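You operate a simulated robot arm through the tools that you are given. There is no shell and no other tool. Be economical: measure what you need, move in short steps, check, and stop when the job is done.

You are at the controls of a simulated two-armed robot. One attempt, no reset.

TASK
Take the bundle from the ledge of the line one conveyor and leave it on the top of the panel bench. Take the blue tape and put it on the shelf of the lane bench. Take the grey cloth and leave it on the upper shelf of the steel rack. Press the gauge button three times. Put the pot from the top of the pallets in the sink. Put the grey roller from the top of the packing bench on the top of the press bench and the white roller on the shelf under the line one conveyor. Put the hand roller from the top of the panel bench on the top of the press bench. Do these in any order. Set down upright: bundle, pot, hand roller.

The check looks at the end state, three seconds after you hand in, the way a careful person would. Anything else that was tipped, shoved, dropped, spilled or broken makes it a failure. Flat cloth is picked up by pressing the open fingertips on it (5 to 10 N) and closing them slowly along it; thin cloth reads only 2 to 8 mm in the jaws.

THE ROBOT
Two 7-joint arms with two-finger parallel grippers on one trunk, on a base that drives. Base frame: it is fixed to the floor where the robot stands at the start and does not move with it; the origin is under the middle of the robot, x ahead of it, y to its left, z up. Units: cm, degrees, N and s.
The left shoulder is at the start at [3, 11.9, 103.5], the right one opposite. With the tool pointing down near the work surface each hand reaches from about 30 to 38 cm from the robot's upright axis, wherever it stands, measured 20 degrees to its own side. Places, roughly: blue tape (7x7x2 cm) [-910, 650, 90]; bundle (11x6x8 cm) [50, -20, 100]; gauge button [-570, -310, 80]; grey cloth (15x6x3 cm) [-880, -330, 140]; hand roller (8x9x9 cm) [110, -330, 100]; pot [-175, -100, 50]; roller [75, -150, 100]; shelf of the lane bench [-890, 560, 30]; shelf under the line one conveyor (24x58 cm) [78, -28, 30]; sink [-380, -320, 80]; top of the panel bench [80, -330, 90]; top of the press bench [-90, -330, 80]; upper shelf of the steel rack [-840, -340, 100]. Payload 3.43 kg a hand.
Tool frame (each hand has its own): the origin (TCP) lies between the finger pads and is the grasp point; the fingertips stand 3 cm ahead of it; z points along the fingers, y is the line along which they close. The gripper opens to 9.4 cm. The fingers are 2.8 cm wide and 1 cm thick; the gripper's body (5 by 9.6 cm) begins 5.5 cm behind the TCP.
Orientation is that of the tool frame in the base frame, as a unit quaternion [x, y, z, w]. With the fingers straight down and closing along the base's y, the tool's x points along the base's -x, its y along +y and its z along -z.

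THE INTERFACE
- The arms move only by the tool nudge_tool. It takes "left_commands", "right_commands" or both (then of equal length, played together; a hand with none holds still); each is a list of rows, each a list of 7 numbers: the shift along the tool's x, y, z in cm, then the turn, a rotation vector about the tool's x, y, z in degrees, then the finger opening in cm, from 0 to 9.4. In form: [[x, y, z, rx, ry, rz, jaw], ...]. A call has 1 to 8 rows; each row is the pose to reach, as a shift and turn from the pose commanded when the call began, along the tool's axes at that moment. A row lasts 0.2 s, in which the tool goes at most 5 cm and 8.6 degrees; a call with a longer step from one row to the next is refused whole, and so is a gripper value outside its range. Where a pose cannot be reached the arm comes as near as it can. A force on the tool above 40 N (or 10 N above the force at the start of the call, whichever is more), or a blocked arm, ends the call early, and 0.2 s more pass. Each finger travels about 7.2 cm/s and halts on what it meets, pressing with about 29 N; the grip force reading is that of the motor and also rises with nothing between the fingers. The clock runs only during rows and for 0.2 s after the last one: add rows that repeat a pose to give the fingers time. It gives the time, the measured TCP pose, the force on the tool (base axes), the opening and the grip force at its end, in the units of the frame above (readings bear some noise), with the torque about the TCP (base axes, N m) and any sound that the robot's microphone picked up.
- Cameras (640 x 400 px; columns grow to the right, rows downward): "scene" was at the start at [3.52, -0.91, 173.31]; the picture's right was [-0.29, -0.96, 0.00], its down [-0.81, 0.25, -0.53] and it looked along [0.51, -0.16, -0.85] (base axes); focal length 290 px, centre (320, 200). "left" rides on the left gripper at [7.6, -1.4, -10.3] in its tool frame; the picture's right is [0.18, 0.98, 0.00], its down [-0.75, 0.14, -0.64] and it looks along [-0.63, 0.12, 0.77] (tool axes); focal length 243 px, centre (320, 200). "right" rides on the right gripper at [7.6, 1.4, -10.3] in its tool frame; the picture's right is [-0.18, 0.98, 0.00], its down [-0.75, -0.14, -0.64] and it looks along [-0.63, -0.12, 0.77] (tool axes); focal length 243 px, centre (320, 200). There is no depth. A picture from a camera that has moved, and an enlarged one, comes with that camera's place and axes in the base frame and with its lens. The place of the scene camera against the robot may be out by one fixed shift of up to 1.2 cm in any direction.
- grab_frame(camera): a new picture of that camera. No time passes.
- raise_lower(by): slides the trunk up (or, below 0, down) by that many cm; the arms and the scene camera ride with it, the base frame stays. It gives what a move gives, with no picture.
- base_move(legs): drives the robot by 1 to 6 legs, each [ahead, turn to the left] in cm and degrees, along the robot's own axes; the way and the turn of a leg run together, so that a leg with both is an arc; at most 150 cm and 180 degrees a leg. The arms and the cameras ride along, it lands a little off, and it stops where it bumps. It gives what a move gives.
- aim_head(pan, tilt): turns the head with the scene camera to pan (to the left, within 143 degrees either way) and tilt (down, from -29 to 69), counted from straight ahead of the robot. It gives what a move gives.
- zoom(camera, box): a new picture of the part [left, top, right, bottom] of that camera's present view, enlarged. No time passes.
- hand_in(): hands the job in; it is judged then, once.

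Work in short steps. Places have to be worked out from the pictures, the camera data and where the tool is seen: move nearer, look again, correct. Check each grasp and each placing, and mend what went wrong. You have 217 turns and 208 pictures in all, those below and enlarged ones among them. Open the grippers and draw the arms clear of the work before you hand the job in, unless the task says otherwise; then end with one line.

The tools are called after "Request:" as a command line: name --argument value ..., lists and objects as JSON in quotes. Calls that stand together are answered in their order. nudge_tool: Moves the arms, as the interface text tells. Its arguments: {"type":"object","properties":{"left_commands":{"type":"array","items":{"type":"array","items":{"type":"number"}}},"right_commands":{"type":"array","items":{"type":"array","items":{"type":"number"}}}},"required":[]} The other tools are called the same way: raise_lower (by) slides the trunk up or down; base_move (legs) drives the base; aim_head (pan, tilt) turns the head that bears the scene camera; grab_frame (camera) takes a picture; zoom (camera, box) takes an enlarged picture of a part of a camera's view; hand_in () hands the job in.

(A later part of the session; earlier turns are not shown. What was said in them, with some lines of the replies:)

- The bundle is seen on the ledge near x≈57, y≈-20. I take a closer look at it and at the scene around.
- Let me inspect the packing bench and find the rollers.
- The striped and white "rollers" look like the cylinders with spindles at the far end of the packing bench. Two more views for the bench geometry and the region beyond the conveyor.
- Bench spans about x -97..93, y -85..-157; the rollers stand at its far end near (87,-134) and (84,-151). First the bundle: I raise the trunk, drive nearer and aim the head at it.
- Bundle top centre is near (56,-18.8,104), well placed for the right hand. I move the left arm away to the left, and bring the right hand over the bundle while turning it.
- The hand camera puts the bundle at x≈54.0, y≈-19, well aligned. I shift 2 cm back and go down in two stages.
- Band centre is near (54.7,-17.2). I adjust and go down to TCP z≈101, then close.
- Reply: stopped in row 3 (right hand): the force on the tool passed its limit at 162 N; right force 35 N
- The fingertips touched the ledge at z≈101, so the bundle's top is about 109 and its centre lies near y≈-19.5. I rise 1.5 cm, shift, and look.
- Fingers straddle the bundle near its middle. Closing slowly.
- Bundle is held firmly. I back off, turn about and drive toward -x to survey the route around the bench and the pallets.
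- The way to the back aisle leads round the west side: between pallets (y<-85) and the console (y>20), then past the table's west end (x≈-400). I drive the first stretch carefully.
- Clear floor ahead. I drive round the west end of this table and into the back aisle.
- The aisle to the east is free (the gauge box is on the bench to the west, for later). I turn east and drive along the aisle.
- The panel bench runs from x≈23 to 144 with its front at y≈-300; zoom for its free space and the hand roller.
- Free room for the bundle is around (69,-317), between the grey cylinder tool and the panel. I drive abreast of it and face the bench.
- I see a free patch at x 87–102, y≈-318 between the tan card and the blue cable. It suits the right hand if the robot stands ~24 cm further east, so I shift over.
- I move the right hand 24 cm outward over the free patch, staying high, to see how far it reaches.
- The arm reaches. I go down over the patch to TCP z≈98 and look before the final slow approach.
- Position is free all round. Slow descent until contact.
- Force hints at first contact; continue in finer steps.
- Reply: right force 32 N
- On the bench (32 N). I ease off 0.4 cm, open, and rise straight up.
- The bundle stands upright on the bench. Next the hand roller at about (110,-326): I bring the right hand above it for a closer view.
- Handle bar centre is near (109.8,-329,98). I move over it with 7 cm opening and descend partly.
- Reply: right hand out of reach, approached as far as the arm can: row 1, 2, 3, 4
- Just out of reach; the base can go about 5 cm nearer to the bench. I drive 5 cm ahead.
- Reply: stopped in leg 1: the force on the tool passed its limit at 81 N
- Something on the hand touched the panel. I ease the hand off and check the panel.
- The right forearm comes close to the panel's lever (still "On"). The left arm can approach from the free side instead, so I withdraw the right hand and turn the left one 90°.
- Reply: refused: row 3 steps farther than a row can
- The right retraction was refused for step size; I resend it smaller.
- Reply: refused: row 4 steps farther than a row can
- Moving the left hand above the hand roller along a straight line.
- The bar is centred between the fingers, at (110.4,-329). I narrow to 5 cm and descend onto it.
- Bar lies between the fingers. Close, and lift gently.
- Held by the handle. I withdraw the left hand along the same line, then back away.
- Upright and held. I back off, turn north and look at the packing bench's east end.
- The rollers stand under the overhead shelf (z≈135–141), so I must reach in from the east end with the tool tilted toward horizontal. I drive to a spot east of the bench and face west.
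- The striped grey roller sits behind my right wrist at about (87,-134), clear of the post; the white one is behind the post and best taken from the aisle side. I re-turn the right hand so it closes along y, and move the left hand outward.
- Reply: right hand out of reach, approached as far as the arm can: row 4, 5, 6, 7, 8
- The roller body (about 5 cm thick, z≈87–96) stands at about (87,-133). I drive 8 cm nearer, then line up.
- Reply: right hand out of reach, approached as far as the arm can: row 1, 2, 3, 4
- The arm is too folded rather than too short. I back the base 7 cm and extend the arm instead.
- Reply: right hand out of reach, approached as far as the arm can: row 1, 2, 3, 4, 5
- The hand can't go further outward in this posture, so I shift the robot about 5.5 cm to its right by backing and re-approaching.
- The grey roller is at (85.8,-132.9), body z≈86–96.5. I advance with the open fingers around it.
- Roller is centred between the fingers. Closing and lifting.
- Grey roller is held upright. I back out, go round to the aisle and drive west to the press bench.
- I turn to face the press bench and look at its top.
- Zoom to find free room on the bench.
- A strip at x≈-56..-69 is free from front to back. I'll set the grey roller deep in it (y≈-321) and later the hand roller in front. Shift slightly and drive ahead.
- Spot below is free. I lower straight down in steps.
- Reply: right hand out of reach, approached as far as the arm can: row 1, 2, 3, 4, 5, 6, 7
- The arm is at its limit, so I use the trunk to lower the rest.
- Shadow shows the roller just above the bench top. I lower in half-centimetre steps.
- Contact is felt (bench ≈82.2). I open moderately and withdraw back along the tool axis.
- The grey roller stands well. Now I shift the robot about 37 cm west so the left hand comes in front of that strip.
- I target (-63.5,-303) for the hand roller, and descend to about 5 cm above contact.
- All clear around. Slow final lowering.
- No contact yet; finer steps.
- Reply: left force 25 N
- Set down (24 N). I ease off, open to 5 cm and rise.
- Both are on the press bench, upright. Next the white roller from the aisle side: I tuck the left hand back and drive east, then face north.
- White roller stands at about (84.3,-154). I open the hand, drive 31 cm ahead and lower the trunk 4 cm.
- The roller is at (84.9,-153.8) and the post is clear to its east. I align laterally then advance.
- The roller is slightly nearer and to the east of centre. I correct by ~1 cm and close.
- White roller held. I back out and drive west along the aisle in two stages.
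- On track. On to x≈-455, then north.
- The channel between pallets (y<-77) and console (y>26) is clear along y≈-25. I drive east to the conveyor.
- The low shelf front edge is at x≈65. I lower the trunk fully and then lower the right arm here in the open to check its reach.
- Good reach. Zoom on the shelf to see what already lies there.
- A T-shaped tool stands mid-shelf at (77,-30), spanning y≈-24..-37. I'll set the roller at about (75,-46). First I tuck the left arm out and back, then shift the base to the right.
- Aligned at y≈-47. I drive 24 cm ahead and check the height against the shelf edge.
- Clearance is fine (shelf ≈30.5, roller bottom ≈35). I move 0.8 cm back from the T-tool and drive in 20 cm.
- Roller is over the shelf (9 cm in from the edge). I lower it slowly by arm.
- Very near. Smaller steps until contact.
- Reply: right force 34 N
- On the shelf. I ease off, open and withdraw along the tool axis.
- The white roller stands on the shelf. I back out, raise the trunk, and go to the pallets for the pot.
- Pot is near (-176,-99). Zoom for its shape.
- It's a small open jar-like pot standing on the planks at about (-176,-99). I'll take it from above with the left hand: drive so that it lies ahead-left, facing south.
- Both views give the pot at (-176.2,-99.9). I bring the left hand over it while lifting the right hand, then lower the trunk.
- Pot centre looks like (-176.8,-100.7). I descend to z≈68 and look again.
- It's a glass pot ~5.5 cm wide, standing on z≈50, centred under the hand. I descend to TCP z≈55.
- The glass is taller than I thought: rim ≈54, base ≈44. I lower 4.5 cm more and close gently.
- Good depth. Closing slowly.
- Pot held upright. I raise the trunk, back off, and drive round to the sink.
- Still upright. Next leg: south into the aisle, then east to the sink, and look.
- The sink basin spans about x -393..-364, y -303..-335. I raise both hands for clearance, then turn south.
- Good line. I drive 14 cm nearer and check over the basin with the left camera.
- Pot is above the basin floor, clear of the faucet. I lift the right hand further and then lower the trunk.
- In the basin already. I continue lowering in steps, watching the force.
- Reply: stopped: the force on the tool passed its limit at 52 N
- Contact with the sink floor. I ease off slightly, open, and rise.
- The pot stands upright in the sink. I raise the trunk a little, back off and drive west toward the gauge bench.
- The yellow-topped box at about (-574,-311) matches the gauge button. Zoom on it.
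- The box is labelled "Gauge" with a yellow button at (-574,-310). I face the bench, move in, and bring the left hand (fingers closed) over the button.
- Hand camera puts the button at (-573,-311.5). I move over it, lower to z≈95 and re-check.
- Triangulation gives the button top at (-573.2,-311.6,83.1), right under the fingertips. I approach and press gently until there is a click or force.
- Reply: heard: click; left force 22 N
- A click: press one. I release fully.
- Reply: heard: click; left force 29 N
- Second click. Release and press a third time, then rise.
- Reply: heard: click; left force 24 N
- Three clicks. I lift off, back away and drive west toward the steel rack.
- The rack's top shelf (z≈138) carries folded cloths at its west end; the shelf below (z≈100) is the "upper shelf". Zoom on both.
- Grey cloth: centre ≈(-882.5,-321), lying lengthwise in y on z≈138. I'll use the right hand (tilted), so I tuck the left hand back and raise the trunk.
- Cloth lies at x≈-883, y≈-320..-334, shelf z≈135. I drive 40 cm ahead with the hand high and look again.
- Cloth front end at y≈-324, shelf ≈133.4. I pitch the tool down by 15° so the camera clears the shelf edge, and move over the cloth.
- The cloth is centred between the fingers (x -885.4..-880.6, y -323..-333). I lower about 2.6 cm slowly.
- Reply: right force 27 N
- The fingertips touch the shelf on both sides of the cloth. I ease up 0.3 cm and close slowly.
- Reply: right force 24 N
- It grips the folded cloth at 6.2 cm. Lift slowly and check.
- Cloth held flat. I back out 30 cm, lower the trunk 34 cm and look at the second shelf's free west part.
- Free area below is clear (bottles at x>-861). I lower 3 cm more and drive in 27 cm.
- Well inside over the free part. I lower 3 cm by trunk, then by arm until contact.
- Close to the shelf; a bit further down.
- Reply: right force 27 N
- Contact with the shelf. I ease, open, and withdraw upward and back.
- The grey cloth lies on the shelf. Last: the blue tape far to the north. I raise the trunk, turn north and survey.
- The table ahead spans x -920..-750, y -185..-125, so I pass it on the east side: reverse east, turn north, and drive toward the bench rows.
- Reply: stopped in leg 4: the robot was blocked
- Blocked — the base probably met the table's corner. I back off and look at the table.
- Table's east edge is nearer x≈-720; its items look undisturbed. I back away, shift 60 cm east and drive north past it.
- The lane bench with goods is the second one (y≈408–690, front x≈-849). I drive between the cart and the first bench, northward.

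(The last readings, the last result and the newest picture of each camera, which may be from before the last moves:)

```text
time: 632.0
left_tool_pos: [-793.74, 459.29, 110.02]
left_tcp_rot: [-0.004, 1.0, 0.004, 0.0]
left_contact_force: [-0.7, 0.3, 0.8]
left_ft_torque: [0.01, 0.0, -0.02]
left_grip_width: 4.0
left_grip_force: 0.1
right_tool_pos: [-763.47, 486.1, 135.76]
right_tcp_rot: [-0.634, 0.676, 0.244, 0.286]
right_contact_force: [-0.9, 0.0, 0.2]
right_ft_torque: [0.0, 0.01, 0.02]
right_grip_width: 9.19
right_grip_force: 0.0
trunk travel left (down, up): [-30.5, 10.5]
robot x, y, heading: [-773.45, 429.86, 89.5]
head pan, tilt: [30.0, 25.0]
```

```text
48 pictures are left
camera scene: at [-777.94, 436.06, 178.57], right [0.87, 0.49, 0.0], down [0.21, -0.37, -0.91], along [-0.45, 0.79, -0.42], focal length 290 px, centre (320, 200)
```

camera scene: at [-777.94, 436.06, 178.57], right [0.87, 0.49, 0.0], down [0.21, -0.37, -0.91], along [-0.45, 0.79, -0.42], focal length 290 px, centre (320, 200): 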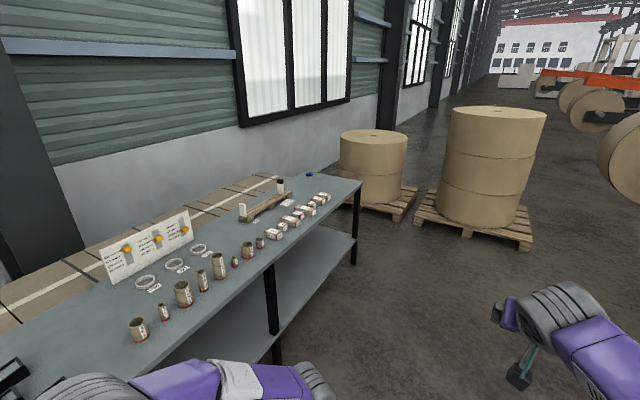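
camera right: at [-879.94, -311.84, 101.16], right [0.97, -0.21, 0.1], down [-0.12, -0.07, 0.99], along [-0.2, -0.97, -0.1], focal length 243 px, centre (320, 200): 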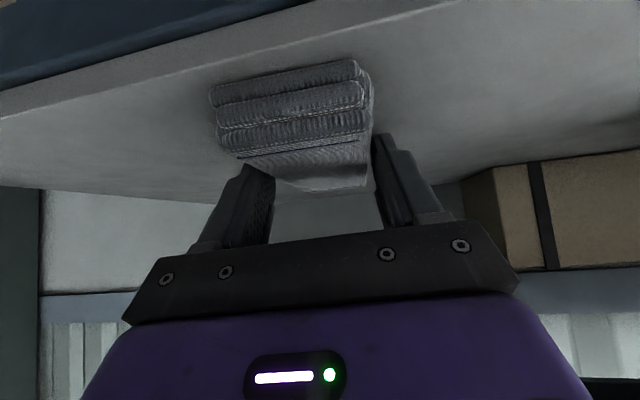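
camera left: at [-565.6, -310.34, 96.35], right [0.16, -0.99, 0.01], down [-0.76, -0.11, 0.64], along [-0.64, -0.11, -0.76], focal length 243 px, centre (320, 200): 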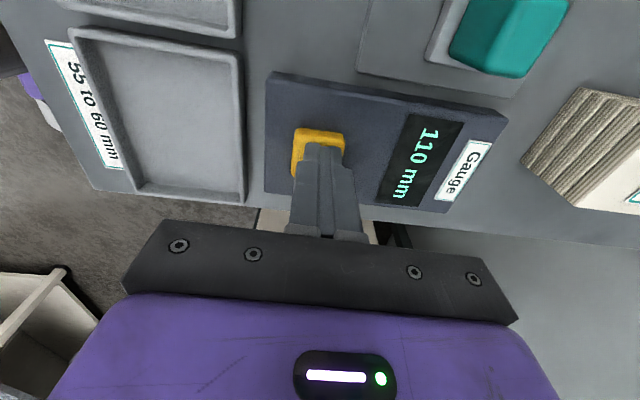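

The tape appears at the bench's far end, about (-912,651). Zoom on it and on the pallets beyond.

Request:
zoom --camera "scene" --box '[220, 150, 440, 290]'

Request:
base_move --legs '[[130, 0], [110, 0]]'

Request:
aim_head --pan 80 --tilt 30

Request:
grab_frame --camera "scene"

```text
2.86 times, centred on (330, 220) of scene
camera zoom: at [-777.94, 436.06, 178.57], right [0.87, 0.49, 0.0], down [0.21, -0.37, -0.91], along [-0.45, 0.79, -0.42], focal length 828 px, centre (291, 143)
```

zoom: 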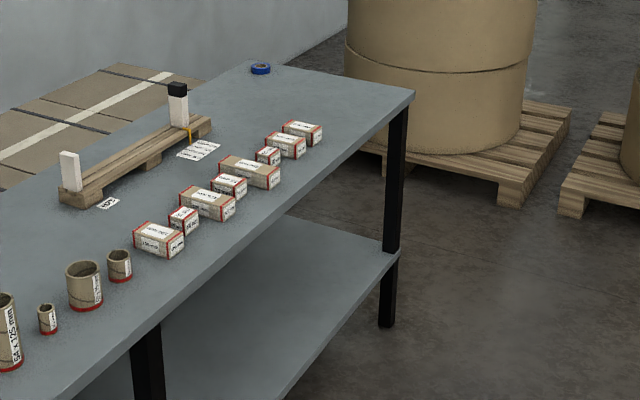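

```text
time: 643.8
left_tool_pos: [-787.49, 701.42, 109.97]
left_tcp_rot: [0.008, 1.0, 0.005, 0.0]
left_contact_force: [-0.5, 0.8, 0.4]
left_ft_torque: [0.03, 0.01, -0.02]
left_grip_width: 4.02
left_grip_force: 0.0
right_tool_pos: [-756.5, 727.39, 135.73]
right_tcp_rot: [-0.625, 0.684, 0.239, 0.289]
right_contact_force: [-0.2, -0.4, 0.1]
right_ft_torque: [-0.02, 0.0, 0.03]
right_grip_width: 9.2
right_grip_force: 0.2
trunk travel left (down, up): [-30.5, 10.5]
robot x, y, heading: [-767.96, 671.6, 88.2]
head pan, tilt: [30.0, 25.0]
```

```text
time: 645.0
left_tool_pos: [-787.27, 701.44, 110.07]
left_tcp_rot: [0.008, 1.0, 0.004, 0.001]
left_contact_force: [-0.6, 0.7, -1.0]
left_ft_torque: [0.03, -0.01, -0.03]
left_grip_width: 3.99
left_grip_force: 0.0
right_tool_pos: [-756.65, 727.54, 135.74]
right_tcp_rot: [-0.625, 0.684, 0.239, 0.29]
right_contact_force: [0.2, -1.8, 0.7]
right_ft_torque: [0.02, -0.02, 0.03]
right_grip_width: 9.2
right_grip_force: 0.1
trunk travel left (down, up): [-30.5, 10.5]
robot x, y, heading: [-767.54, 671.46, 88.1]
head pan, tilt: [80.0, 30.0]
```

```text
46 pictures are left
camera scene: at [-776.71, 671.56, 177.77], right [0.21, 0.98, 0.0], down [0.49, -0.1, -0.87], along [-0.85, 0.18, -0.5], focal length 290 px, centre (320, 200)
```

scene: 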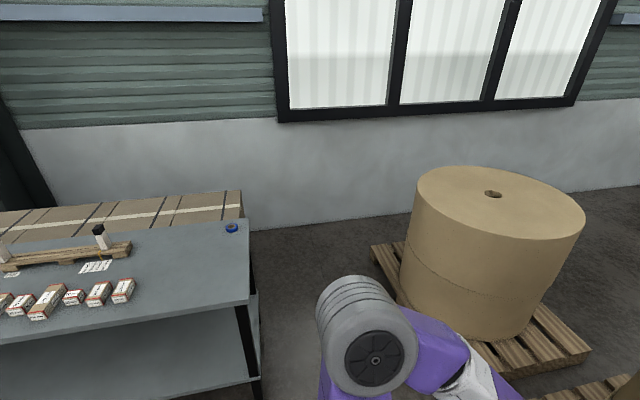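

Tape at (-911,652); bench end y≈660, pallet beyond at y≳760. I'll stand in the gap north of the bench, facing south.

Request:
base_move --legs '[[0, 75], [139, 0], [0, 107]]'

Request:
aim_head --pan 0 --tilt 50

Request:
grab_frame --camera "scene"

Request:
grab_frame --camera "right"

```text
time: 659.6
left_tool_pos: [-879.66, 680.6, 110.17]
left_tcp_rot: [1.0, 0.028, 0.0, 0.004]
left_contact_force: [0.2, 0.1, 0.7]
left_ft_torque: [0.02, 0.01, 0.02]
left_grip_width: 4.01
left_grip_force: 0.0
right_tool_pos: [-908.64, 652.52, 135.86]
right_tcp_rot: [0.661, 0.649, -0.282, 0.25]
right_contact_force: [-0.2, -0.3, 0.3]
right_ft_torque: [0.03, 0.0, -0.01]
right_grip_width: 9.2
right_grip_force: 0.0
trunk travel left (down, up): [-30.5, 10.5]
robot x, y, heading: [-901.71, 709.24, -87.8]
head pan, tilt: [80.0, 30.0]
```

```text
time: 661.2
left_tool_pos: [-879.56, 680.6, 110.14]
left_tcp_rot: [1.0, 0.027, 0.0, 0.004]
left_contact_force: [0.0, -0.2, 0.2]
left_ft_torque: [-0.01, 0.0, 0.02]
left_grip_width: 4.01
left_grip_force: 0.0
right_tool_pos: [-908.6, 652.37, 135.87]
right_tcp_rot: [0.662, 0.649, -0.281, 0.249]
right_contact_force: [-0.5, -0.3, 0.0]
right_ft_torque: [0.01, -0.04, -0.03]
right_grip_width: 9.2
right_grip_force: 0.1
trunk travel left (down, up): [-30.5, 10.5]
robot x, y, heading: [-901.34, 708.56, -87.7]
head pan, tilt: [0.0, 50.0]
```

```text
45 pictures are left
camera scene: at [-901.38, 705.37, 174.82], right [-1.0, -0.04, 0.0], down [-0.03, 0.77, -0.64], along [0.02, -0.64, -0.77], focal length 290 px, centre (320, 200)
```

scene: 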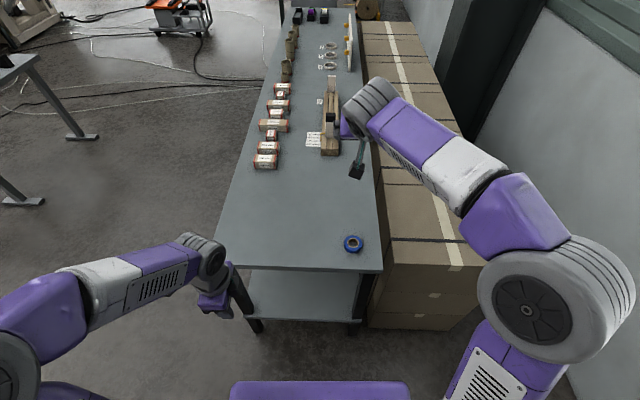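

```text
44 pictures are left
camera right: at [-906.54, 665.0, 137.86], right [0.98, -0.16, 0.09], down [-0.11, -0.09, 0.99], along [-0.15, -0.98, -0.11], focal length 243 px, centre (320, 200)
```

right: 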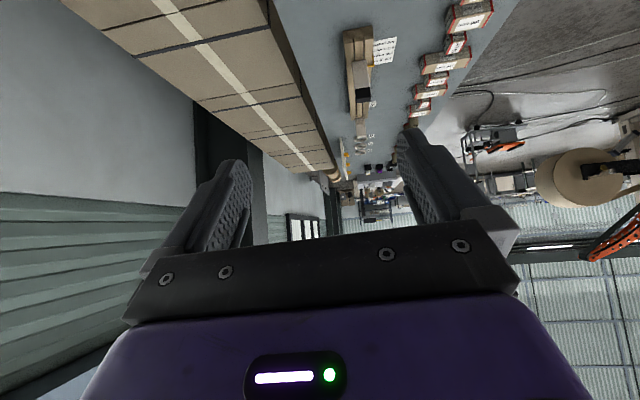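

Tape confirmed at (-911.4,652). I lower the trunk 30 cm and bring the hand to just above it.

Request:
raise_lower --by -30

Request:
nudge_tool --right_commands '[[2.1, -0.7, 2.0, 0, 0, 0, 9.3], [4.2, -1.4, 4.0, 0, 0, 0, 9.3], [6.3, -2, 5.6, 0, 0, 0, 9.3], [7.6, -2.6, 6.4, 0, 0, 0, 9.3], [7.6, -2.6, 6.4, 0, 0, 0, 9.3]]'

Request:
grab_frame --camera "right"

Request:
grab_frame --camera "scene"

```text
time: 664.2
left_tool_pos: [-879.63, 680.62, 80.03]
left_tcp_rot: [1.0, 0.028, 0.0, 0.003]
left_contact_force: [0.0, 0.3, 0.7]
left_ft_torque: [0.01, -0.02, 0.02]
left_grip_width: 3.97
left_grip_force: 0.1
right_tool_pos: [-908.52, 652.41, 105.79]
right_tcp_rot: [0.661, 0.649, -0.282, 0.25]
right_contact_force: [1.0, -0.6, 0.4]
right_ft_torque: [-0.01, -0.04, 0.01]
right_grip_width: 9.19
right_grip_force: 0.1
trunk travel left (down, up): [-0.5, 40.5]
robot x, y, heading: [-901.26, 709.11, -87.7]
head pan, tilt: [0.0, 50.0]
```

```text
time: 665.4
left_tool_pos: [-879.61, 680.63, 80.12]
left_tcp_rot: [1.0, 0.027, 0.0, 0.002]
left_contact_force: [-0.1, 0.4, -0.5]
left_ft_torque: [-0.02, -0.02, -0.02]
left_grip_width: 4.0
left_grip_force: 0.0
right_tool_pos: [-911.27, 653.39, 96.09]
right_tcp_rot: [0.661, 0.649, -0.281, 0.25]
right_contact_force: [-0.1, 0.2, 0.0]
right_ft_torque: [-0.01, -0.01, 0.0]
right_grip_width: 9.31
right_grip_force: 0.0
trunk travel left (down, up): [-0.5, 40.5]
robot x, y, heading: [-901.1, 709.03, -87.9]
head pan, tilt: [0.0, 50.0]
```

```text
43 pictures are left
camera right: at [-909.24, 666.03, 98.07], right [0.98, -0.16, 0.09], down [-0.11, -0.09, 0.99], along [-0.15, -0.98, -0.11], focal length 243 px, centre (320, 200)
```

right: 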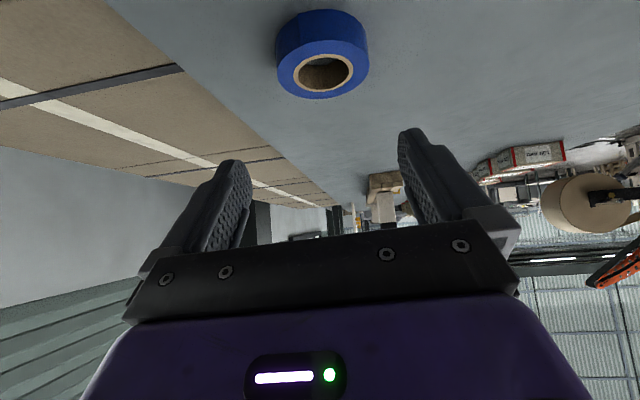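

```text
42 pictures are left
camera scene: at [-901.38, 705.37, 144.82], right [-1.0, -0.04, 0.0], down [-0.03, 0.77, -0.64], along [0.02, -0.64, -0.77], focal length 290 px, centre (320, 200)
```

scene: 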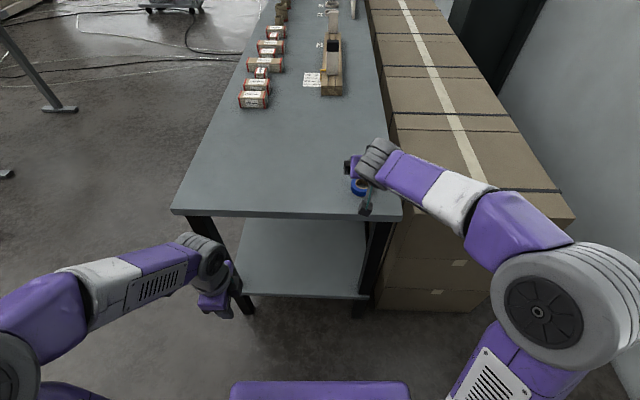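

Tape is near (-910.8,649.5), top ≈86. I descend to z≈90 in line and check.

Request:
nudge_tool --right_commands '[[1, 0.3, 2, 0, 0, 0, 9.4], [2, 0.6, 4, 0, 0, 0, 9.4], [2.5, 0.7, 5.9, 0, 0, 0, 9.4], [2.5, 0.7, 5.9, 0, 0, 0, 9.4]]'

Request:
grab_frame --camera "right"

```text
time: 666.4
left_tool_pos: [-879.64, 680.62, 80.11]
left_tcp_rot: [1.0, 0.027, 0.0, 0.003]
left_contact_force: [-0.5, -0.1, 0.6]
left_ft_torque: [-0.01, -0.02, -0.03]
left_grip_width: 4.0
left_grip_force: 0.1
right_tool_pos: [-911.03, 651.23, 89.94]
right_tcp_rot: [0.661, 0.649, -0.282, 0.25]
right_contact_force: [-0.7, 0.5, 0.0]
right_ft_torque: [0.02, 0.04, 0.0]
right_grip_width: 9.38
right_grip_force: 0.0
trunk travel left (down, up): [-0.5, 40.5]
robot x, y, heading: [-901.55, 708.76, -87.9]
head pan, tilt: [0.0, 50.0]
```

```text
41 pictures are left
camera right: at [-908.99, 663.81, 92.01], right [0.98, -0.16, 0.09], down [-0.11, -0.09, 0.99], along [-0.15, -0.98, -0.11], focal length 243 px, centre (320, 200)
```

right: 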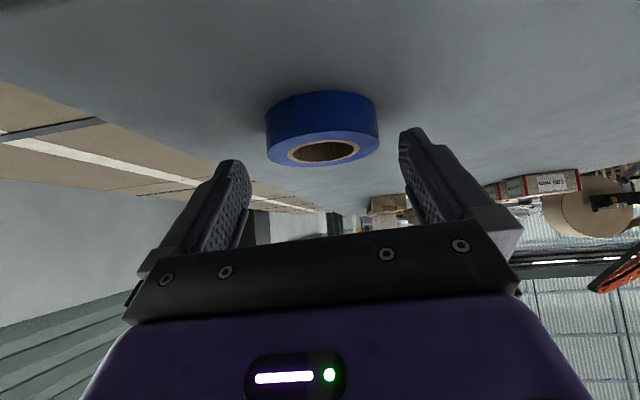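

Ring top ≈87.8, centre y≈650.4 and centred between the fingers. I lower ~1.2 cm in small steps.

Request:
nudge_tool --right_commands '[[0.5, 0, 0.1, 0, 0, 0, 9.4], [0.9, 0, 0.3, 0, 0, 0, 9.4], [1.2, 0, 0.5, 0, 0, 0, 9.4], [1.2, 0, 0.5, 0, 0, 0, 9.4]]'

```text
time: 667.4
left_tool_pos: [-879.61, 680.59, 80.21]
left_tcp_rot: [1.0, 0.027, 0.0, 0.003]
left_contact_force: [0.6, -0.5, 0.7]
left_ft_torque: [-0.01, 0.01, 0.01]
left_grip_width: 3.99
left_grip_force: 0.1
right_tool_pos: [-911.0, 651.55, 89.27]
right_tcp_rot: [0.661, 0.647, -0.282, 0.253]
right_contact_force: [-1.1, -8.9, 22.8]
right_ft_torque: [-0.61, -1.11, -0.47]
right_grip_width: 9.33
right_grip_force: 0.1
trunk travel left (down, up): [-0.5, 40.5]
robot x, y, heading: [-901.34, 709.11, -87.8]
head pan, tilt: [0.0, 50.0]
```

Tips on the bench. Ease up slightly and close on the ring.

Request:
nudge_tool --right_commands '[[-0.2, 0, -0.15, 0, 0, 0, 8.6], [-0.2, 0, -0.15, 0, 0, 0, 7.8], [-0.2, 0, -0.15, 0, 0, 0, 7], [-0.2, 0, -0.15, 0, 0, 0, 6], [-0.2, 0, -0.15, 0, 0, 0, 5], [-0.2, 0, -0.15, 0, 0, 0, 5]]'

Request:
nudge_tool --right_commands '[[-0.7, 0, -0.7, 0, 0, 0, 5], [-2.1, 0, -2.2, 0, 0, 0, 5], [-4.2, 0, -4.3, 0, 0, 0, 5], [-5.6, 0, -5.7, 0, 0, 0, 5], [-5.6, 0, -5.7, 0, 0, 0, 5]]'

Request:
grab_frame --camera "right"

```text
time: 668.8
left_tool_pos: [-879.56, 680.71, 80.04]
left_tcp_rot: [1.0, 0.028, 0.0, 0.002]
left_contact_force: [0.2, 0.7, -0.3]
left_ft_torque: [0.0, -0.01, -0.01]
left_grip_width: 4.01
left_grip_force: 0.1
right_tool_pos: [-911.08, 651.74, 89.25]
right_tcp_rot: [0.661, 0.649, -0.282, 0.25]
right_contact_force: [7.3, 3.0, 20.8]
right_ft_torque: [-0.15, -0.85, 0.18]
right_grip_width: 5.92
right_grip_force: 28.9
trunk travel left (down, up): [-0.5, 40.5]
robot x, y, heading: [-901.83, 708.88, -87.8]
head pan, tilt: [0.0, 50.0]
```

```text
time: 670.0
left_tool_pos: [-879.71, 680.74, 80.09]
left_tcp_rot: [1.0, 0.028, 0.0, 0.002]
left_contact_force: [-0.9, 0.4, 0.6]
left_ft_torque: [0.03, -0.02, -0.03]
left_grip_width: 4.03
left_grip_force: 0.0
right_tool_pos: [-910.78, 651.49, 96.97]
right_tcp_rot: [0.662, 0.649, -0.281, 0.248]
right_contact_force: [-0.9, -0.8, 0.0]
right_ft_torque: [0.01, 0.02, -0.04]
right_grip_width: 5.94
right_grip_force: 28.6
trunk travel left (down, up): [-0.5, 40.5]
robot x, y, heading: [-901.9, 709.1, -88.0]
head pan, tilt: [0.0, 50.0]
```

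```text
40 pictures are left
camera right: at [-908.82, 664.14, 99.07], right [0.98, -0.16, 0.09], down [-0.11, -0.09, 0.99], along [-0.15, -0.98, -0.11], focal length 243 px, centre (320, 200)
```

right: 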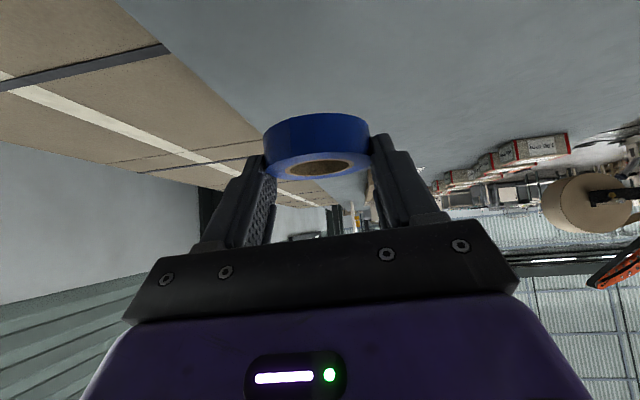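

Tape held flat. For the low shelf I back off 12 cm, pull the hand in and toward mid-bench, then lower it in front of the bench's end.

Request:
base_move --legs '[[-12, 0]]'

Request:
nudge_tool --right_commands '[[1.8, 2.4, -1.9, 0, 0, 0, 5], [3.6, 4.8, -3.7, 0, 0, 0, 5], [5.4, 7.2, -5.6, 0, 0, 0, 5], [7.2, 9.6, -7.4, 0, 0, 0, 5], [7.2, 9.6, -7.4, 0, 0, 0, 5]]'

Request:
grab_frame --camera "scene"

```text
time: 671.2
left_tool_pos: [-880.11, 692.67, 80.12]
left_tcp_rot: [1.0, 0.029, 0.001, 0.004]
left_contact_force: [0.4, 0.9, 0.6]
left_ft_torque: [0.0, 0.0, 0.02]
left_grip_width: 3.99
left_grip_force: 0.1
right_tool_pos: [-911.19, 663.45, 96.97]
right_tcp_rot: [0.661, 0.65, -0.281, 0.25]
right_contact_force: [0.6, 0.6, -1.0]
right_ft_torque: [0.02, 0.02, -0.06]
right_grip_width: 5.9
right_grip_force: 29.3
trunk travel left (down, up): [-0.5, 40.5]
robot x, y, heading: [-902.31, 720.92, -87.8]
head pan, tilt: [0.0, 50.0]
```

```text
time: 672.4
left_tool_pos: [-880.21, 692.49, 80.1]
left_tcp_rot: [1.0, 0.029, 0.0, 0.002]
left_contact_force: [-0.1, 0.2, -0.5]
left_ft_torque: [0.02, -0.02, 0.0]
left_grip_width: 3.98
left_grip_force: 0.1
right_tool_pos: [-901.38, 673.66, 97.07]
right_tcp_rot: [0.66, 0.65, -0.28, 0.25]
right_contact_force: [0.0, 0.1, -0.6]
right_ft_torque: [0.03, 0.0, 0.01]
right_grip_width: 5.88
right_grip_force: 28.7
trunk travel left (down, up): [-0.5, 40.5]
robot x, y, heading: [-902.05, 720.8, -88.2]
head pan, tilt: [0.0, 50.0]
```

```text
39 pictures are left
camera scene: at [-901.85, 717.32, 144.81], right [-1.0, -0.04, 0.0], down [-0.03, 0.77, -0.64], along [0.03, -0.64, -0.77], focal length 290 px, centre (320, 200)
```

scene: 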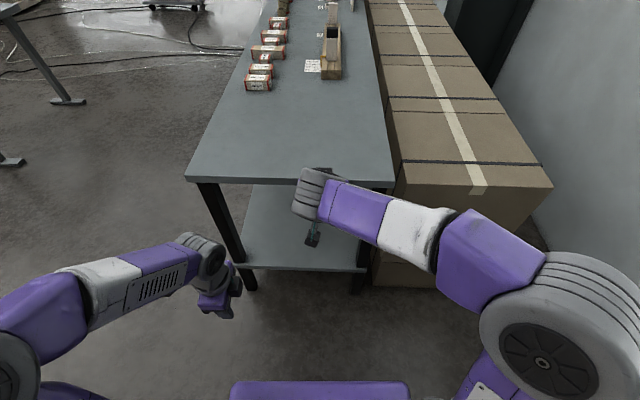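

Clear of the bench end (y≈662). Lowering the hand straight down.

Request:
nudge_tool --right_commands '[[2.8, 0, 2.9, 0, 0, 0, 5], [5.6, 0, 5.8, 0, 0, 0, 5], [8.4, 0, 8.7, 0, 0, 0, 5], [11.2, 0, 11.6, 0, 0, 0, 5], [14, 0, 14.5, 0, 0, 0, 5], [16.8, 0, 17.4, 0, 0, 0, 5], [19.6, 0, 20.3, 0, 0, 0, 5], [22.4, 0, 23.2, 0, 0, 0, 5]]'

Request:
nudge_tool --right_commands '[[2.8, 0, 2.9, 0, 0, 0, 5], [5.6, 0, 5.8, 0, 0, 0, 5], [8.4, 0, 8.7, 0, 0, 0, 5], [11.2, 0, 11.6, 0, 0, 0, 5], [14, 0, 14.5, 0, 0, 0, 5], [16, 0, 16.6, 0, 0, 0, 5], [16, 0, 16.6, 0, 0, 0, 5]]'

Request:
grab_frame --camera "scene"

Request:
grab_frame --camera "right"

```text
time: 674.2
left_tool_pos: [-880.06, 692.54, 80.0]
left_tcp_rot: [1.0, 0.029, 0.0, 0.003]
left_contact_force: [0.0, 0.2, -0.1]
left_ft_torque: [0.01, 0.01, -0.04]
left_grip_width: 4.02
left_grip_force: 0.0
right_tool_pos: [-902.63, 673.39, 64.78]
right_tcp_rot: [0.661, 0.649, -0.28, 0.25]
right_contact_force: [0.6, -0.9, -1.5]
right_ft_torque: [-0.01, 0.0, 0.01]
right_grip_width: 5.9
right_grip_force: 29.5
trunk travel left (down, up): [-0.5, 40.5]
robot x, y, heading: [-901.78, 720.68, -87.9]
head pan, tilt: [0.0, 50.0]
```

```text
time: 675.8
left_tool_pos: [-880.03, 692.63, 80.08]
left_tcp_rot: [1.0, 0.029, 0.0, 0.003]
left_contact_force: [-0.5, 0.3, -0.8]
left_ft_torque: [0.06, -0.02, 0.01]
left_grip_width: 4.04
left_grip_force: 0.0
right_tool_pos: [-903.39, 673.55, 41.86]
right_tcp_rot: [0.661, 0.65, -0.281, 0.25]
right_contact_force: [0.1, 0.4, -0.4]
right_ft_torque: [0.02, 0.0, 0.0]
right_grip_width: 5.9
right_grip_force: 28.9
trunk travel left (down, up): [-0.5, 40.5]
robot x, y, heading: [-901.95, 720.8, -87.8]
head pan, tilt: [0.0, 50.0]
```

```text
38 pictures are left
camera scene: at [-901.84, 717.32, 144.82], right [-1.0, -0.04, 0.0], down [-0.03, 0.77, -0.64], along [0.03, -0.64, -0.77], focal length 290 px, centre (320, 200)
```

scene: 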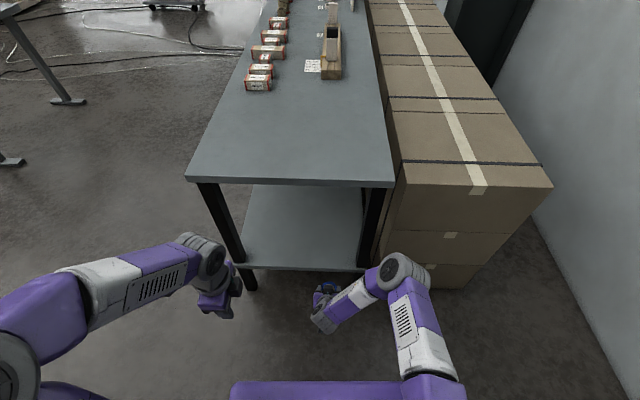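

```text
37 pictures are left
camera right: at [-901.35, 686.09, 43.89], right [0.98, -0.16, 0.09], down [-0.11, -0.09, 0.99], along [-0.15, -0.98, -0.11], focal length 243 px, centre (320, 200)
```

right: 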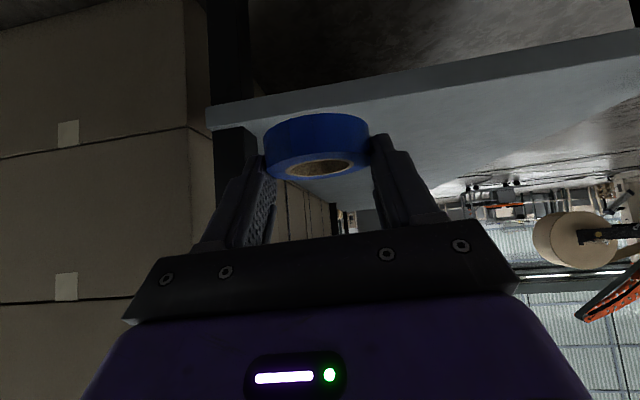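

Shelf top ≈31, tape bottom ≈38. I shift 4 cm away from the leg, drive 19 cm in, and look.

Request:
nudge_tool --right_commands '[[0, 2, 0, 0, 0, 0, 5], [0, 4.5, 0, 0, 0, 0, 5], [0, 4.5, 0, 0, 0, 0, 5]]'

Request:
base_move --legs '[[18, 0]]'

Request:
grab_frame --camera "right"

Request:
grab_frame --camera "scene"

```text
time: 676.6
left_tool_pos: [-880.1, 692.65, 80.09]
left_tcp_rot: [1.0, 0.029, 0.0, 0.003]
left_contact_force: [-0.5, 0.2, 0.3]
left_ft_torque: [0.0, 0.03, 0.0]
left_grip_width: 4.01
left_grip_force: 0.1
right_tool_pos: [-898.71, 673.52, 41.77]
right_tcp_rot: [0.661, 0.649, -0.281, 0.25]
right_contact_force: [0.6, -1.0, 0.0]
right_ft_torque: [-0.02, 0.03, -0.03]
right_grip_width: 5.89
right_grip_force: 28.7
trunk travel left (down, up): [-0.5, 40.5]
robot x, y, heading: [-901.76, 721.07, -87.8]
head pan, tilt: [0.0, 50.0]
```

```text
time: 678.1
left_tool_pos: [-879.18, 674.89, 80.08]
left_tcp_rot: [1.0, 0.031, 0.0, 0.002]
left_contact_force: [0.1, 0.8, 1.0]
left_ft_torque: [-0.02, 0.03, -0.03]
left_grip_width: 4.0
left_grip_force: 0.1
right_tool_pos: [-897.72, 655.6, 41.68]
right_tcp_rot: [0.66, 0.651, -0.28, 0.249]
right_contact_force: [-0.3, 0.5, -0.4]
right_ft_torque: [-0.01, 0.01, 0.03]
right_grip_width: 5.89
right_grip_force: 28.9
trunk travel left (down, up): [-0.5, 40.5]
robot x, y, heading: [-901.36, 703.02, -87.4]
head pan, tilt: [0.0, 50.0]
```

```text
36 pictures are left
camera right: at [-895.92, 668.25, 43.77], right [0.98, -0.16, 0.09], down [-0.11, -0.09, 0.99], along [-0.15, -0.98, -0.11], focal length 243 px, centre (320, 200)
```

right: 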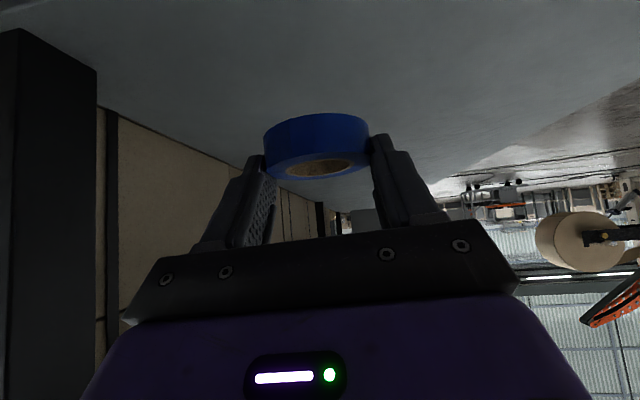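

```text
35 pictures are left
camera scene: at [-901.1, 699.51, 144.81], right [-1.0, -0.04, 0.0], down [-0.03, 0.77, -0.64], along [0.03, -0.64, -0.77], focal length 290 px, centre (320, 200)
```

scene: 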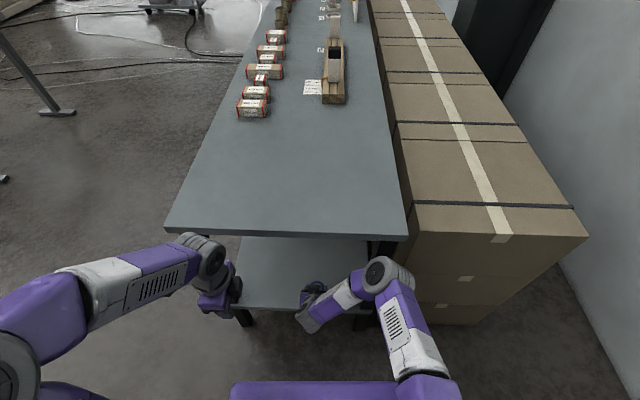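

Tape is over the shelf but near its end; the elbow is close to the leg, so I move 6 cm inward and 5 cm deeper only.

Request:
nudge_tool --right_commands '[[0, 2, 0, 0, 0, 0, 5], [0, 4, 0, 0, 0, 0, 5], [-1.2, 6.2, 1, 0, 0, 0, 5], [-2.4, 6.2, 2.1, 0, 0, 0, 5], [-3.6, 6.2, 3.2, 0, 0, 0, 5], [-3.6, 6.2, 3.2, 0, 0, 0, 5]]'

Request:
nudge_tool --right_commands '[[0.7, 0, 0.72, 0, 0, 0, 5], [1.4, 0, 1.44, 0, 0, 0, 5], [2.1, 0, 2.15, 0, 0, 0, 5], [2.8, 0, 2.9, 0, 0, 0, 5], [3.4, 0, 3.5, 0, 0, 0, 5], [3.8, 0, 3.9, 0, 0, 0, 5]]'

Request:
grab_frame --camera "right"

```text
time: 679.5
left_tool_pos: [-879.27, 674.89, 80.1]
left_tcp_rot: [1.0, 0.031, 0.0, 0.003]
left_contact_force: [-0.3, -0.4, -0.3]
left_ft_torque: [-0.02, 0.03, -0.02]
left_grip_width: 4.01
left_grip_force: 0.0
right_tool_pos: [-891.8, 650.57, 41.74]
right_tcp_rot: [0.66, 0.65, -0.281, 0.25]
right_contact_force: [-0.6, 0.5, -1.0]
right_ft_torque: [0.01, -0.02, 0.0]
right_grip_width: 5.89
right_grip_force: 29.6
trunk travel left (down, up): [-0.5, 40.5]
robot x, y, heading: [-901.36, 702.98, -87.7]
head pan, tilt: [0.0, 50.0]
```

```text
time: 680.9
left_tool_pos: [-879.28, 674.9, 80.08]
left_tcp_rot: [1.0, 0.031, 0.0, 0.003]
left_contact_force: [0.5, -0.6, 0.0]
left_ft_torque: [0.0, -0.03, 0.0]
left_grip_width: 4.0
left_grip_force: 0.1
right_tool_pos: [-892.04, 650.6, 36.05]
right_tcp_rot: [0.66, 0.651, -0.281, 0.25]
right_contact_force: [-0.2, -0.2, -0.3]
right_ft_torque: [0.0, 0.0, 0.0]
right_grip_width: 5.93
right_grip_force: 28.9
trunk travel left (down, up): [-0.5, 40.5]
robot x, y, heading: [-901.26, 703.0, -87.6]
head pan, tilt: [0.0, 50.0]
```

```text
34 pictures are left
camera right: at [-890.0, 663.22, 38.31], right [0.98, -0.16, 0.09], down [-0.11, -0.09, 0.99], along [-0.15, -0.98, -0.11], focal length 243 px, centre (320, 200)
```

right: 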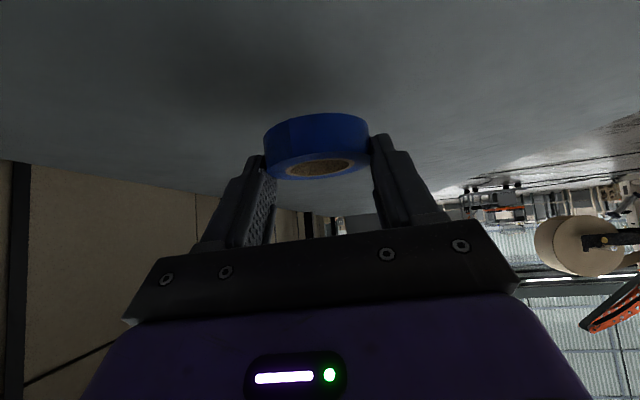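

Nearly down; slower steps to contact.

Request:
nudge_tool --right_commands '[[0.35, 0, 0.36, 0, 0, 0, 5], [0.7, 0, 0.72, 0, 0, 0, 5], [0.95, 0, 0.98, 0, 0, 0, 5], [1.2, 0, 1.24, 0, 0, 0, 5], [1.45, 0, 1.5, 0, 0, 0, 5]]'

Request:
grab_frame --camera "right"

```text
time: 682.1
left_tool_pos: [-879.27, 674.98, 80.24]
left_tcp_rot: [1.0, 0.03, 0.0, 0.002]
left_contact_force: [0.0, -0.4, -0.7]
left_ft_torque: [0.01, 0.03, 0.01]
left_grip_width: 3.99
left_grip_force: 0.1
right_tool_pos: [-891.99, 650.61, 34.27]
right_tcp_rot: [0.659, 0.651, -0.28, 0.251]
right_contact_force: [-0.2, 0.2, 0.0]
right_ft_torque: [0.02, -0.02, 0.0]
right_grip_width: 5.92
right_grip_force: 29.4
trunk travel left (down, up): [-0.5, 40.5]
robot x, y, heading: [-901.51, 702.93, -87.4]
head pan, tilt: [0.0, 50.0]
```

```text
33 pictures are left
camera right: at [-890.06, 663.28, 36.33], right [0.98, -0.16, 0.09], down [-0.11, -0.09, 0.99], along [-0.15, -0.98, -0.11], focal length 243 px, centre (320, 200)
```

right: 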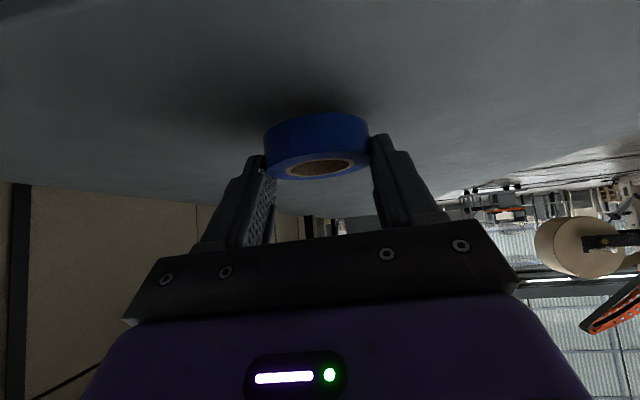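

Request:
nudge_tool --right_commands '[[0.25, 0, 0.25, 0, 0, 0, 5], [0.5, 0, 0.5, 0, 0, 0, 5], [0.7, 0, 0.72, 0, 0, 0, 5], [0.9, 0, 0.93, 0, 0, 0, 5], [1.05, 0, 1.08, 0, 0, 0, 5]]'

Request:
grab_frame --camera "right"

```text
time: 683.3
left_tool_pos: [-879.24, 674.68, 80.1]
left_tcp_rot: [1.0, 0.03, 0.0, 0.002]
left_contact_force: [0.6, -0.9, 0.0]
left_ft_torque: [-0.02, 0.0, 0.0]
left_grip_width: 3.98
left_grip_force: 0.0
right_tool_pos: [-892.64, 650.76, 34.01]
right_tcp_rot: [0.66, 0.651, -0.281, 0.25]
right_contact_force: [0.3, -0.6, -1.1]
right_ft_torque: [0.01, 0.01, 0.02]
right_grip_width: 5.91
right_grip_force: 28.7
right hand out of reach, approached as far as the arm can: row 1, 2, 3, 4, 5
trunk travel left (down, up): [-0.5, 40.5]
robot x, y, heading: [-900.89, 702.65, -87.7]
head pan, tilt: [0.0, 50.0]
```

```text
32 pictures are left
camera right: at [-890.65, 663.36, 35.89], right [0.98, -0.16, 0.09], down [-0.11, -0.09, 0.99], along [-0.15, -0.98, -0.11], focal length 243 px, centre (320, 200)
```

right: 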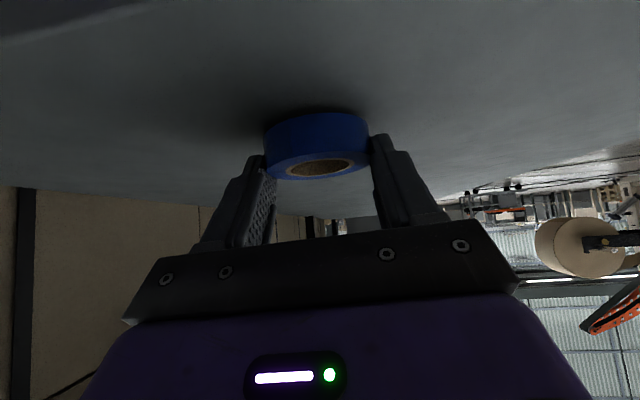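

The arm is at its limit; the trunk still has 0.5 cm.

Request:
raise_lower --by -0.5

Request:
zoom --camera "right" --box '[230, 80, 410, 200]'

```text
time: 683.9
left_tool_pos: [-879.26, 674.92, 79.55]
left_tcp_rot: [1.0, 0.031, 0.0, 0.003]
left_contact_force: [0.2, 0.6, 0.1]
left_ft_torque: [-0.02, 0.01, -0.01]
left_grip_width: 3.99
left_grip_force: 0.1
right_tool_pos: [-892.59, 650.65, 33.48]
right_tcp_rot: [0.66, 0.65, -0.281, 0.25]
right_contact_force: [0.9, 0.0, 0.4]
right_ft_torque: [-0.04, -0.01, 0.0]
right_grip_width: 5.93
right_grip_force: 29.5
trunk travel left (down, up): [0.0, 41.0]
robot x, y, heading: [-901.0, 703.42, -87.6]
head pan, tilt: [0.0, 50.0]
```

```text
3.33 times, centred on (320, 140) of right
camera zoom: at [-890.65, 663.33, 35.4], right [0.98, -0.16, 0.09], down [-0.11, -0.09, 0.99], along [-0.15, -0.98, -0.11], focal length 809 px, centre (320, 400)
```

zoom: 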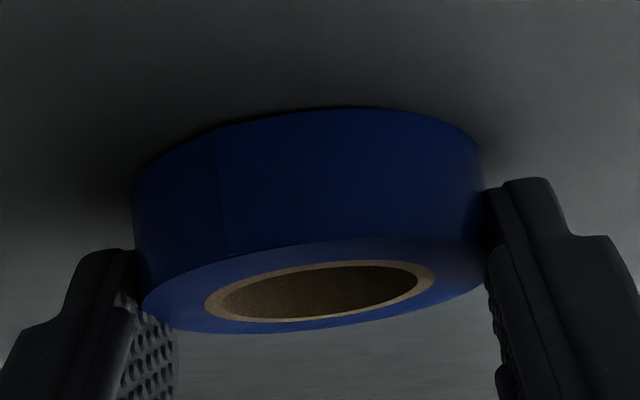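

Just above the shelf. I try 3 cm deeper with 1 cm lower, where the arm has more room.

Request:
nudge_tool --right_commands '[[-0.7, 0.1, 0.9, 0, 0, 0, 5], [-1.4, 0.1, 1.9, 0, 0, 0, 5], [-1.7, 0.1, 2.5, 0, 0, 0, 5], [-1.5, 0.1, 2.8, 0, 0, 0, 5], [-1.3, 0.1, 3.0, 0, 0, 0, 5], [-1.1, 0.1, 3.2, 0, 0, 0, 5]]'

Request:
zoom --camera "right" --box '[230, 80, 410, 200]'

```text
time: 685.3
left_tool_pos: [-879.29, 675.05, 79.72]
left_tcp_rot: [1.0, 0.031, 0.001, 0.005]
left_contact_force: [0.0, 0.2, -0.3]
left_ft_torque: [0.01, -0.01, 0.01]
left_grip_width: 4.02
left_grip_force: 0.1
right_tool_pos: [-895.54, 648.41, 33.16]
right_tcp_rot: [0.659, 0.648, -0.283, 0.255]
right_contact_force: [2.4, 0.7, 25.3]
right_ft_torque: [-0.02, -0.71, -0.04]
right_grip_width: 5.91
right_grip_force: 28.9
right hand out of reach, approached as far as the arm can: row 1, 2, 3, 4, 5, 6
trunk travel left (down, up): [0.0, 41.0]
robot x, y, heading: [-901.2, 702.93, -87.6]
head pan, tilt: [0.0, 50.0]
```

```text
3.33 times, centred on (320, 140) of right
camera zoom: at [-893.57, 660.96, 35.15], right [0.98, -0.16, 0.1], down [-0.11, -0.08, 0.99], along [-0.15, -0.98, -0.1], focal length 809 px, centre (320, 400)
```

zoom: 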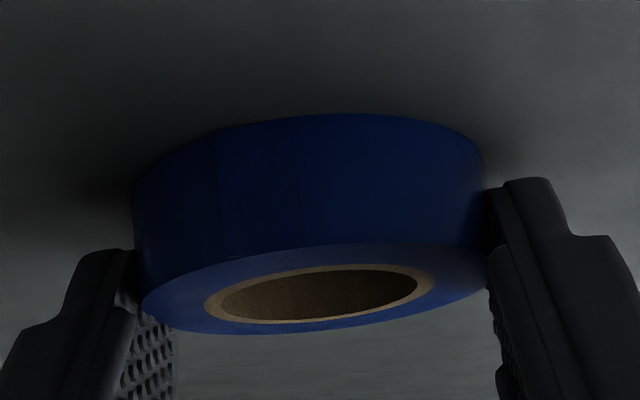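

Contact (25 N): tape is on the shelf. I open, rise slightly and withdraw.

Request:
nudge_tool --right_commands '[[-0.1, 0, -0.1, 0, 0, 0, 6.2], [-0.1, 0, -0.1, 0, 0, 0, 7.4], [-0.1, 0, -0.1, 0, 0, 0, 8.6], [-0.1, 0, -0.1, 0, 0, 0, 9.3], [-1.4, 0, -1.4, 0, 0, 0, 9.3], [-3.5, 0, -3.6, 0, 0, 0, 9.3]]'

Request:
base_move --legs '[[-18, 0]]'

Request:
grab_frame --camera "right"

Request:
grab_frame --camera "scene"

```text
time: 686.0
left_tool_pos: [-879.39, 675.01, 79.68]
left_tcp_rot: [1.0, 0.029, 0.002, 0.005]
left_contact_force: [0.1, 0.6, -0.7]
left_ft_torque: [-0.01, -0.03, -0.01]
left_grip_width: 4.02
left_grip_force: 0.0
right_tool_pos: [-896.31, 648.36, 33.35]
right_tcp_rot: [0.661, 0.645, -0.29, 0.251]
right_contact_force: [-15.3, 20.9, 28.0]
right_ft_torque: [0.35, -0.6, 0.52]
right_grip_width: 7.61
right_grip_force: 0.1
trunk travel left (down, up): [0.0, 41.0]
robot x, y, heading: [-901.25, 703.17, -87.8]
head pan, tilt: [0.0, 50.0]
stopped in row 3 (right hand): the force on the tool passed its limit at 42 N (the readings are from after the stop); the commanded pose is now the measured one
```

```text
time: 687.5
left_tool_pos: [-880.04, 692.99, 79.73]
left_tcp_rot: [1.0, 0.031, 0.0, 0.004]
left_contact_force: [-0.4, 0.3, -0.1]
left_ft_torque: [-0.01, 0.0, 0.0]
left_grip_width: 4.01
left_grip_force: 0.0
right_tool_pos: [-896.68, 666.34, 33.07]
right_tcp_rot: [0.659, 0.648, -0.286, 0.251]
right_contact_force: [0.4, 0.4, 0.5]
right_ft_torque: [0.01, 0.03, -0.01]
right_grip_width: 8.61
right_grip_force: 0.0
trunk travel left (down, up): [0.0, 41.0]
robot x, y, heading: [-901.84, 721.28, -87.4]
head pan, tilt: [0.0, 50.0]
```

```text
29 pictures are left
camera right: at [-894.6, 679.08, 35.04], right [0.98, -0.16, 0.09], down [-0.1, -0.08, 0.99], along [-0.16, -0.98, -0.1], focal length 243 px, centre (320, 200)
```

right: 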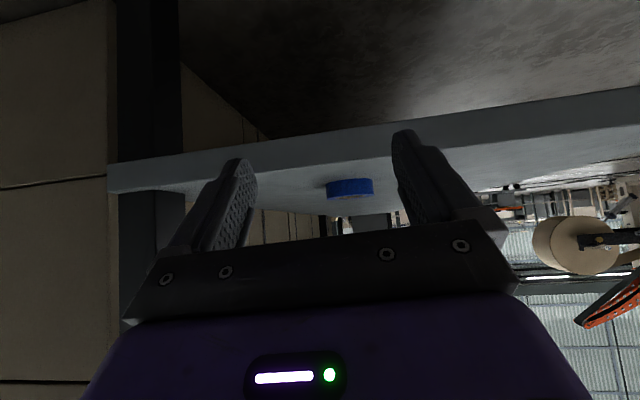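

```text
28 pictures are left
camera scene: at [-901.9, 717.66, 144.32], right [-1.0, -0.04, 0.0], down [-0.03, 0.77, -0.64], along [0.03, -0.64, -0.77], focal length 290 px, centre (320, 200)
```

scene: 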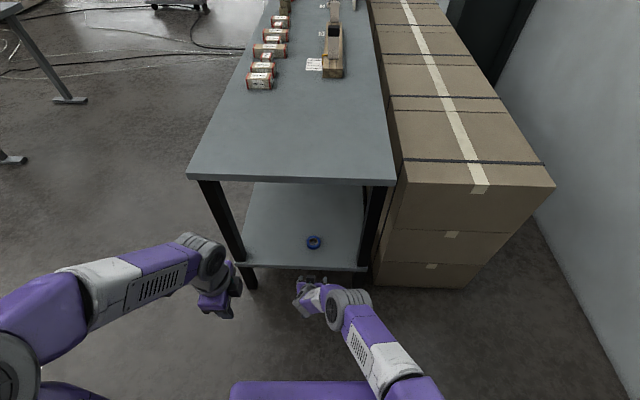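

The tape lies on the lane bench shelf. I open both grippers, draw the right arm back clear of the bench, and finish.

Request:
nudge_tool --left_commands '[[0, 0, 0, 0, 0, 0, 6], [0, 0, 0, 0, 0, 0, 8], [0, 0, 0, 0, 0, 0, 9], [0, 0, 0, 0, 0, 0, 9]]' --right_commands '[[-2.5, 0, -2.6, 0, 0, 0, 9], [-5, 0, -5.2, 0, 0, 0, 9], [-7.5, 0, -7.8, 0, 0, 0, 9], [-9, 0, -9.3, 0, 0, 0, 9]]'

Request:
base_move --legs '[[-6, 0]]'

Request:
grab_frame --camera "scene"

```text
time: 688.5
left_tool_pos: [-880.09, 692.98, 79.58]
left_tcp_rot: [0.999, 0.032, 0.001, 0.003]
left_contact_force: [0.2, 0.0, 0.1]
left_ft_torque: [0.03, -0.03, 0.01]
left_grip_width: 9.01
left_grip_force: 0.0
right_tool_pos: [-896.35, 666.63, 45.95]
right_tcp_rot: [0.66, 0.648, -0.288, 0.25]
right_contact_force: [0.0, 0.7, -0.6]
right_ft_torque: [-0.02, 0.01, 0.01]
right_grip_width: 8.98
right_grip_force: 0.1
trunk travel left (down, up): [0.0, 41.0]
robot x, y, heading: [-902.13, 721.02, -87.3]
head pan, tilt: [0.0, 50.0]
```

```text
time: 689.5
left_tool_pos: [-880.31, 698.92, 79.59]
left_tcp_rot: [0.999, 0.032, 0.0, 0.004]
left_contact_force: [-0.4, -0.4, -0.3]
left_ft_torque: [-0.03, 0.03, 0.01]
left_grip_width: 9.01
left_grip_force: 0.1
right_tool_pos: [-896.58, 672.65, 45.93]
right_tcp_rot: [0.659, 0.648, -0.287, 0.251]
right_contact_force: [-0.7, -0.3, 0.1]
right_ft_torque: [0.02, -0.01, 0.0]
right_grip_width: 9.01
right_grip_force: 0.1
trunk travel left (down, up): [0.0, 41.0]
robot x, y, heading: [-902.44, 727.25, -87.4]
head pan, tilt: [0.0, 50.0]
```

```text
27 pictures are left
camera scene: at [-902.17, 723.66, 144.32], right [-1.0, -0.04, 0.0], down [-0.03, 0.76, -0.64], along [0.03, -0.64, -0.77], focal length 290 px, centre (320, 200)
```

scene: 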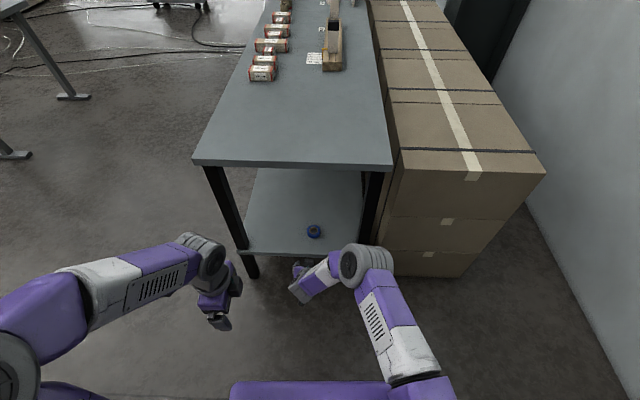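

All tasks are done, the grippers are open and the arms clear; I hand in.

Request:
hand_in

```text
The job is handed in.
```

I finished all eight tasks and handed the job in. The bundle, pot and hand roller stood upright when I set them down, and the gauge button clicked three times. Two contacts could count against it: the right hand bumped the gauge panel on the panel bench (its lever still read "On"), and the base bumped a table in the aisle (its items looked undisturbed).
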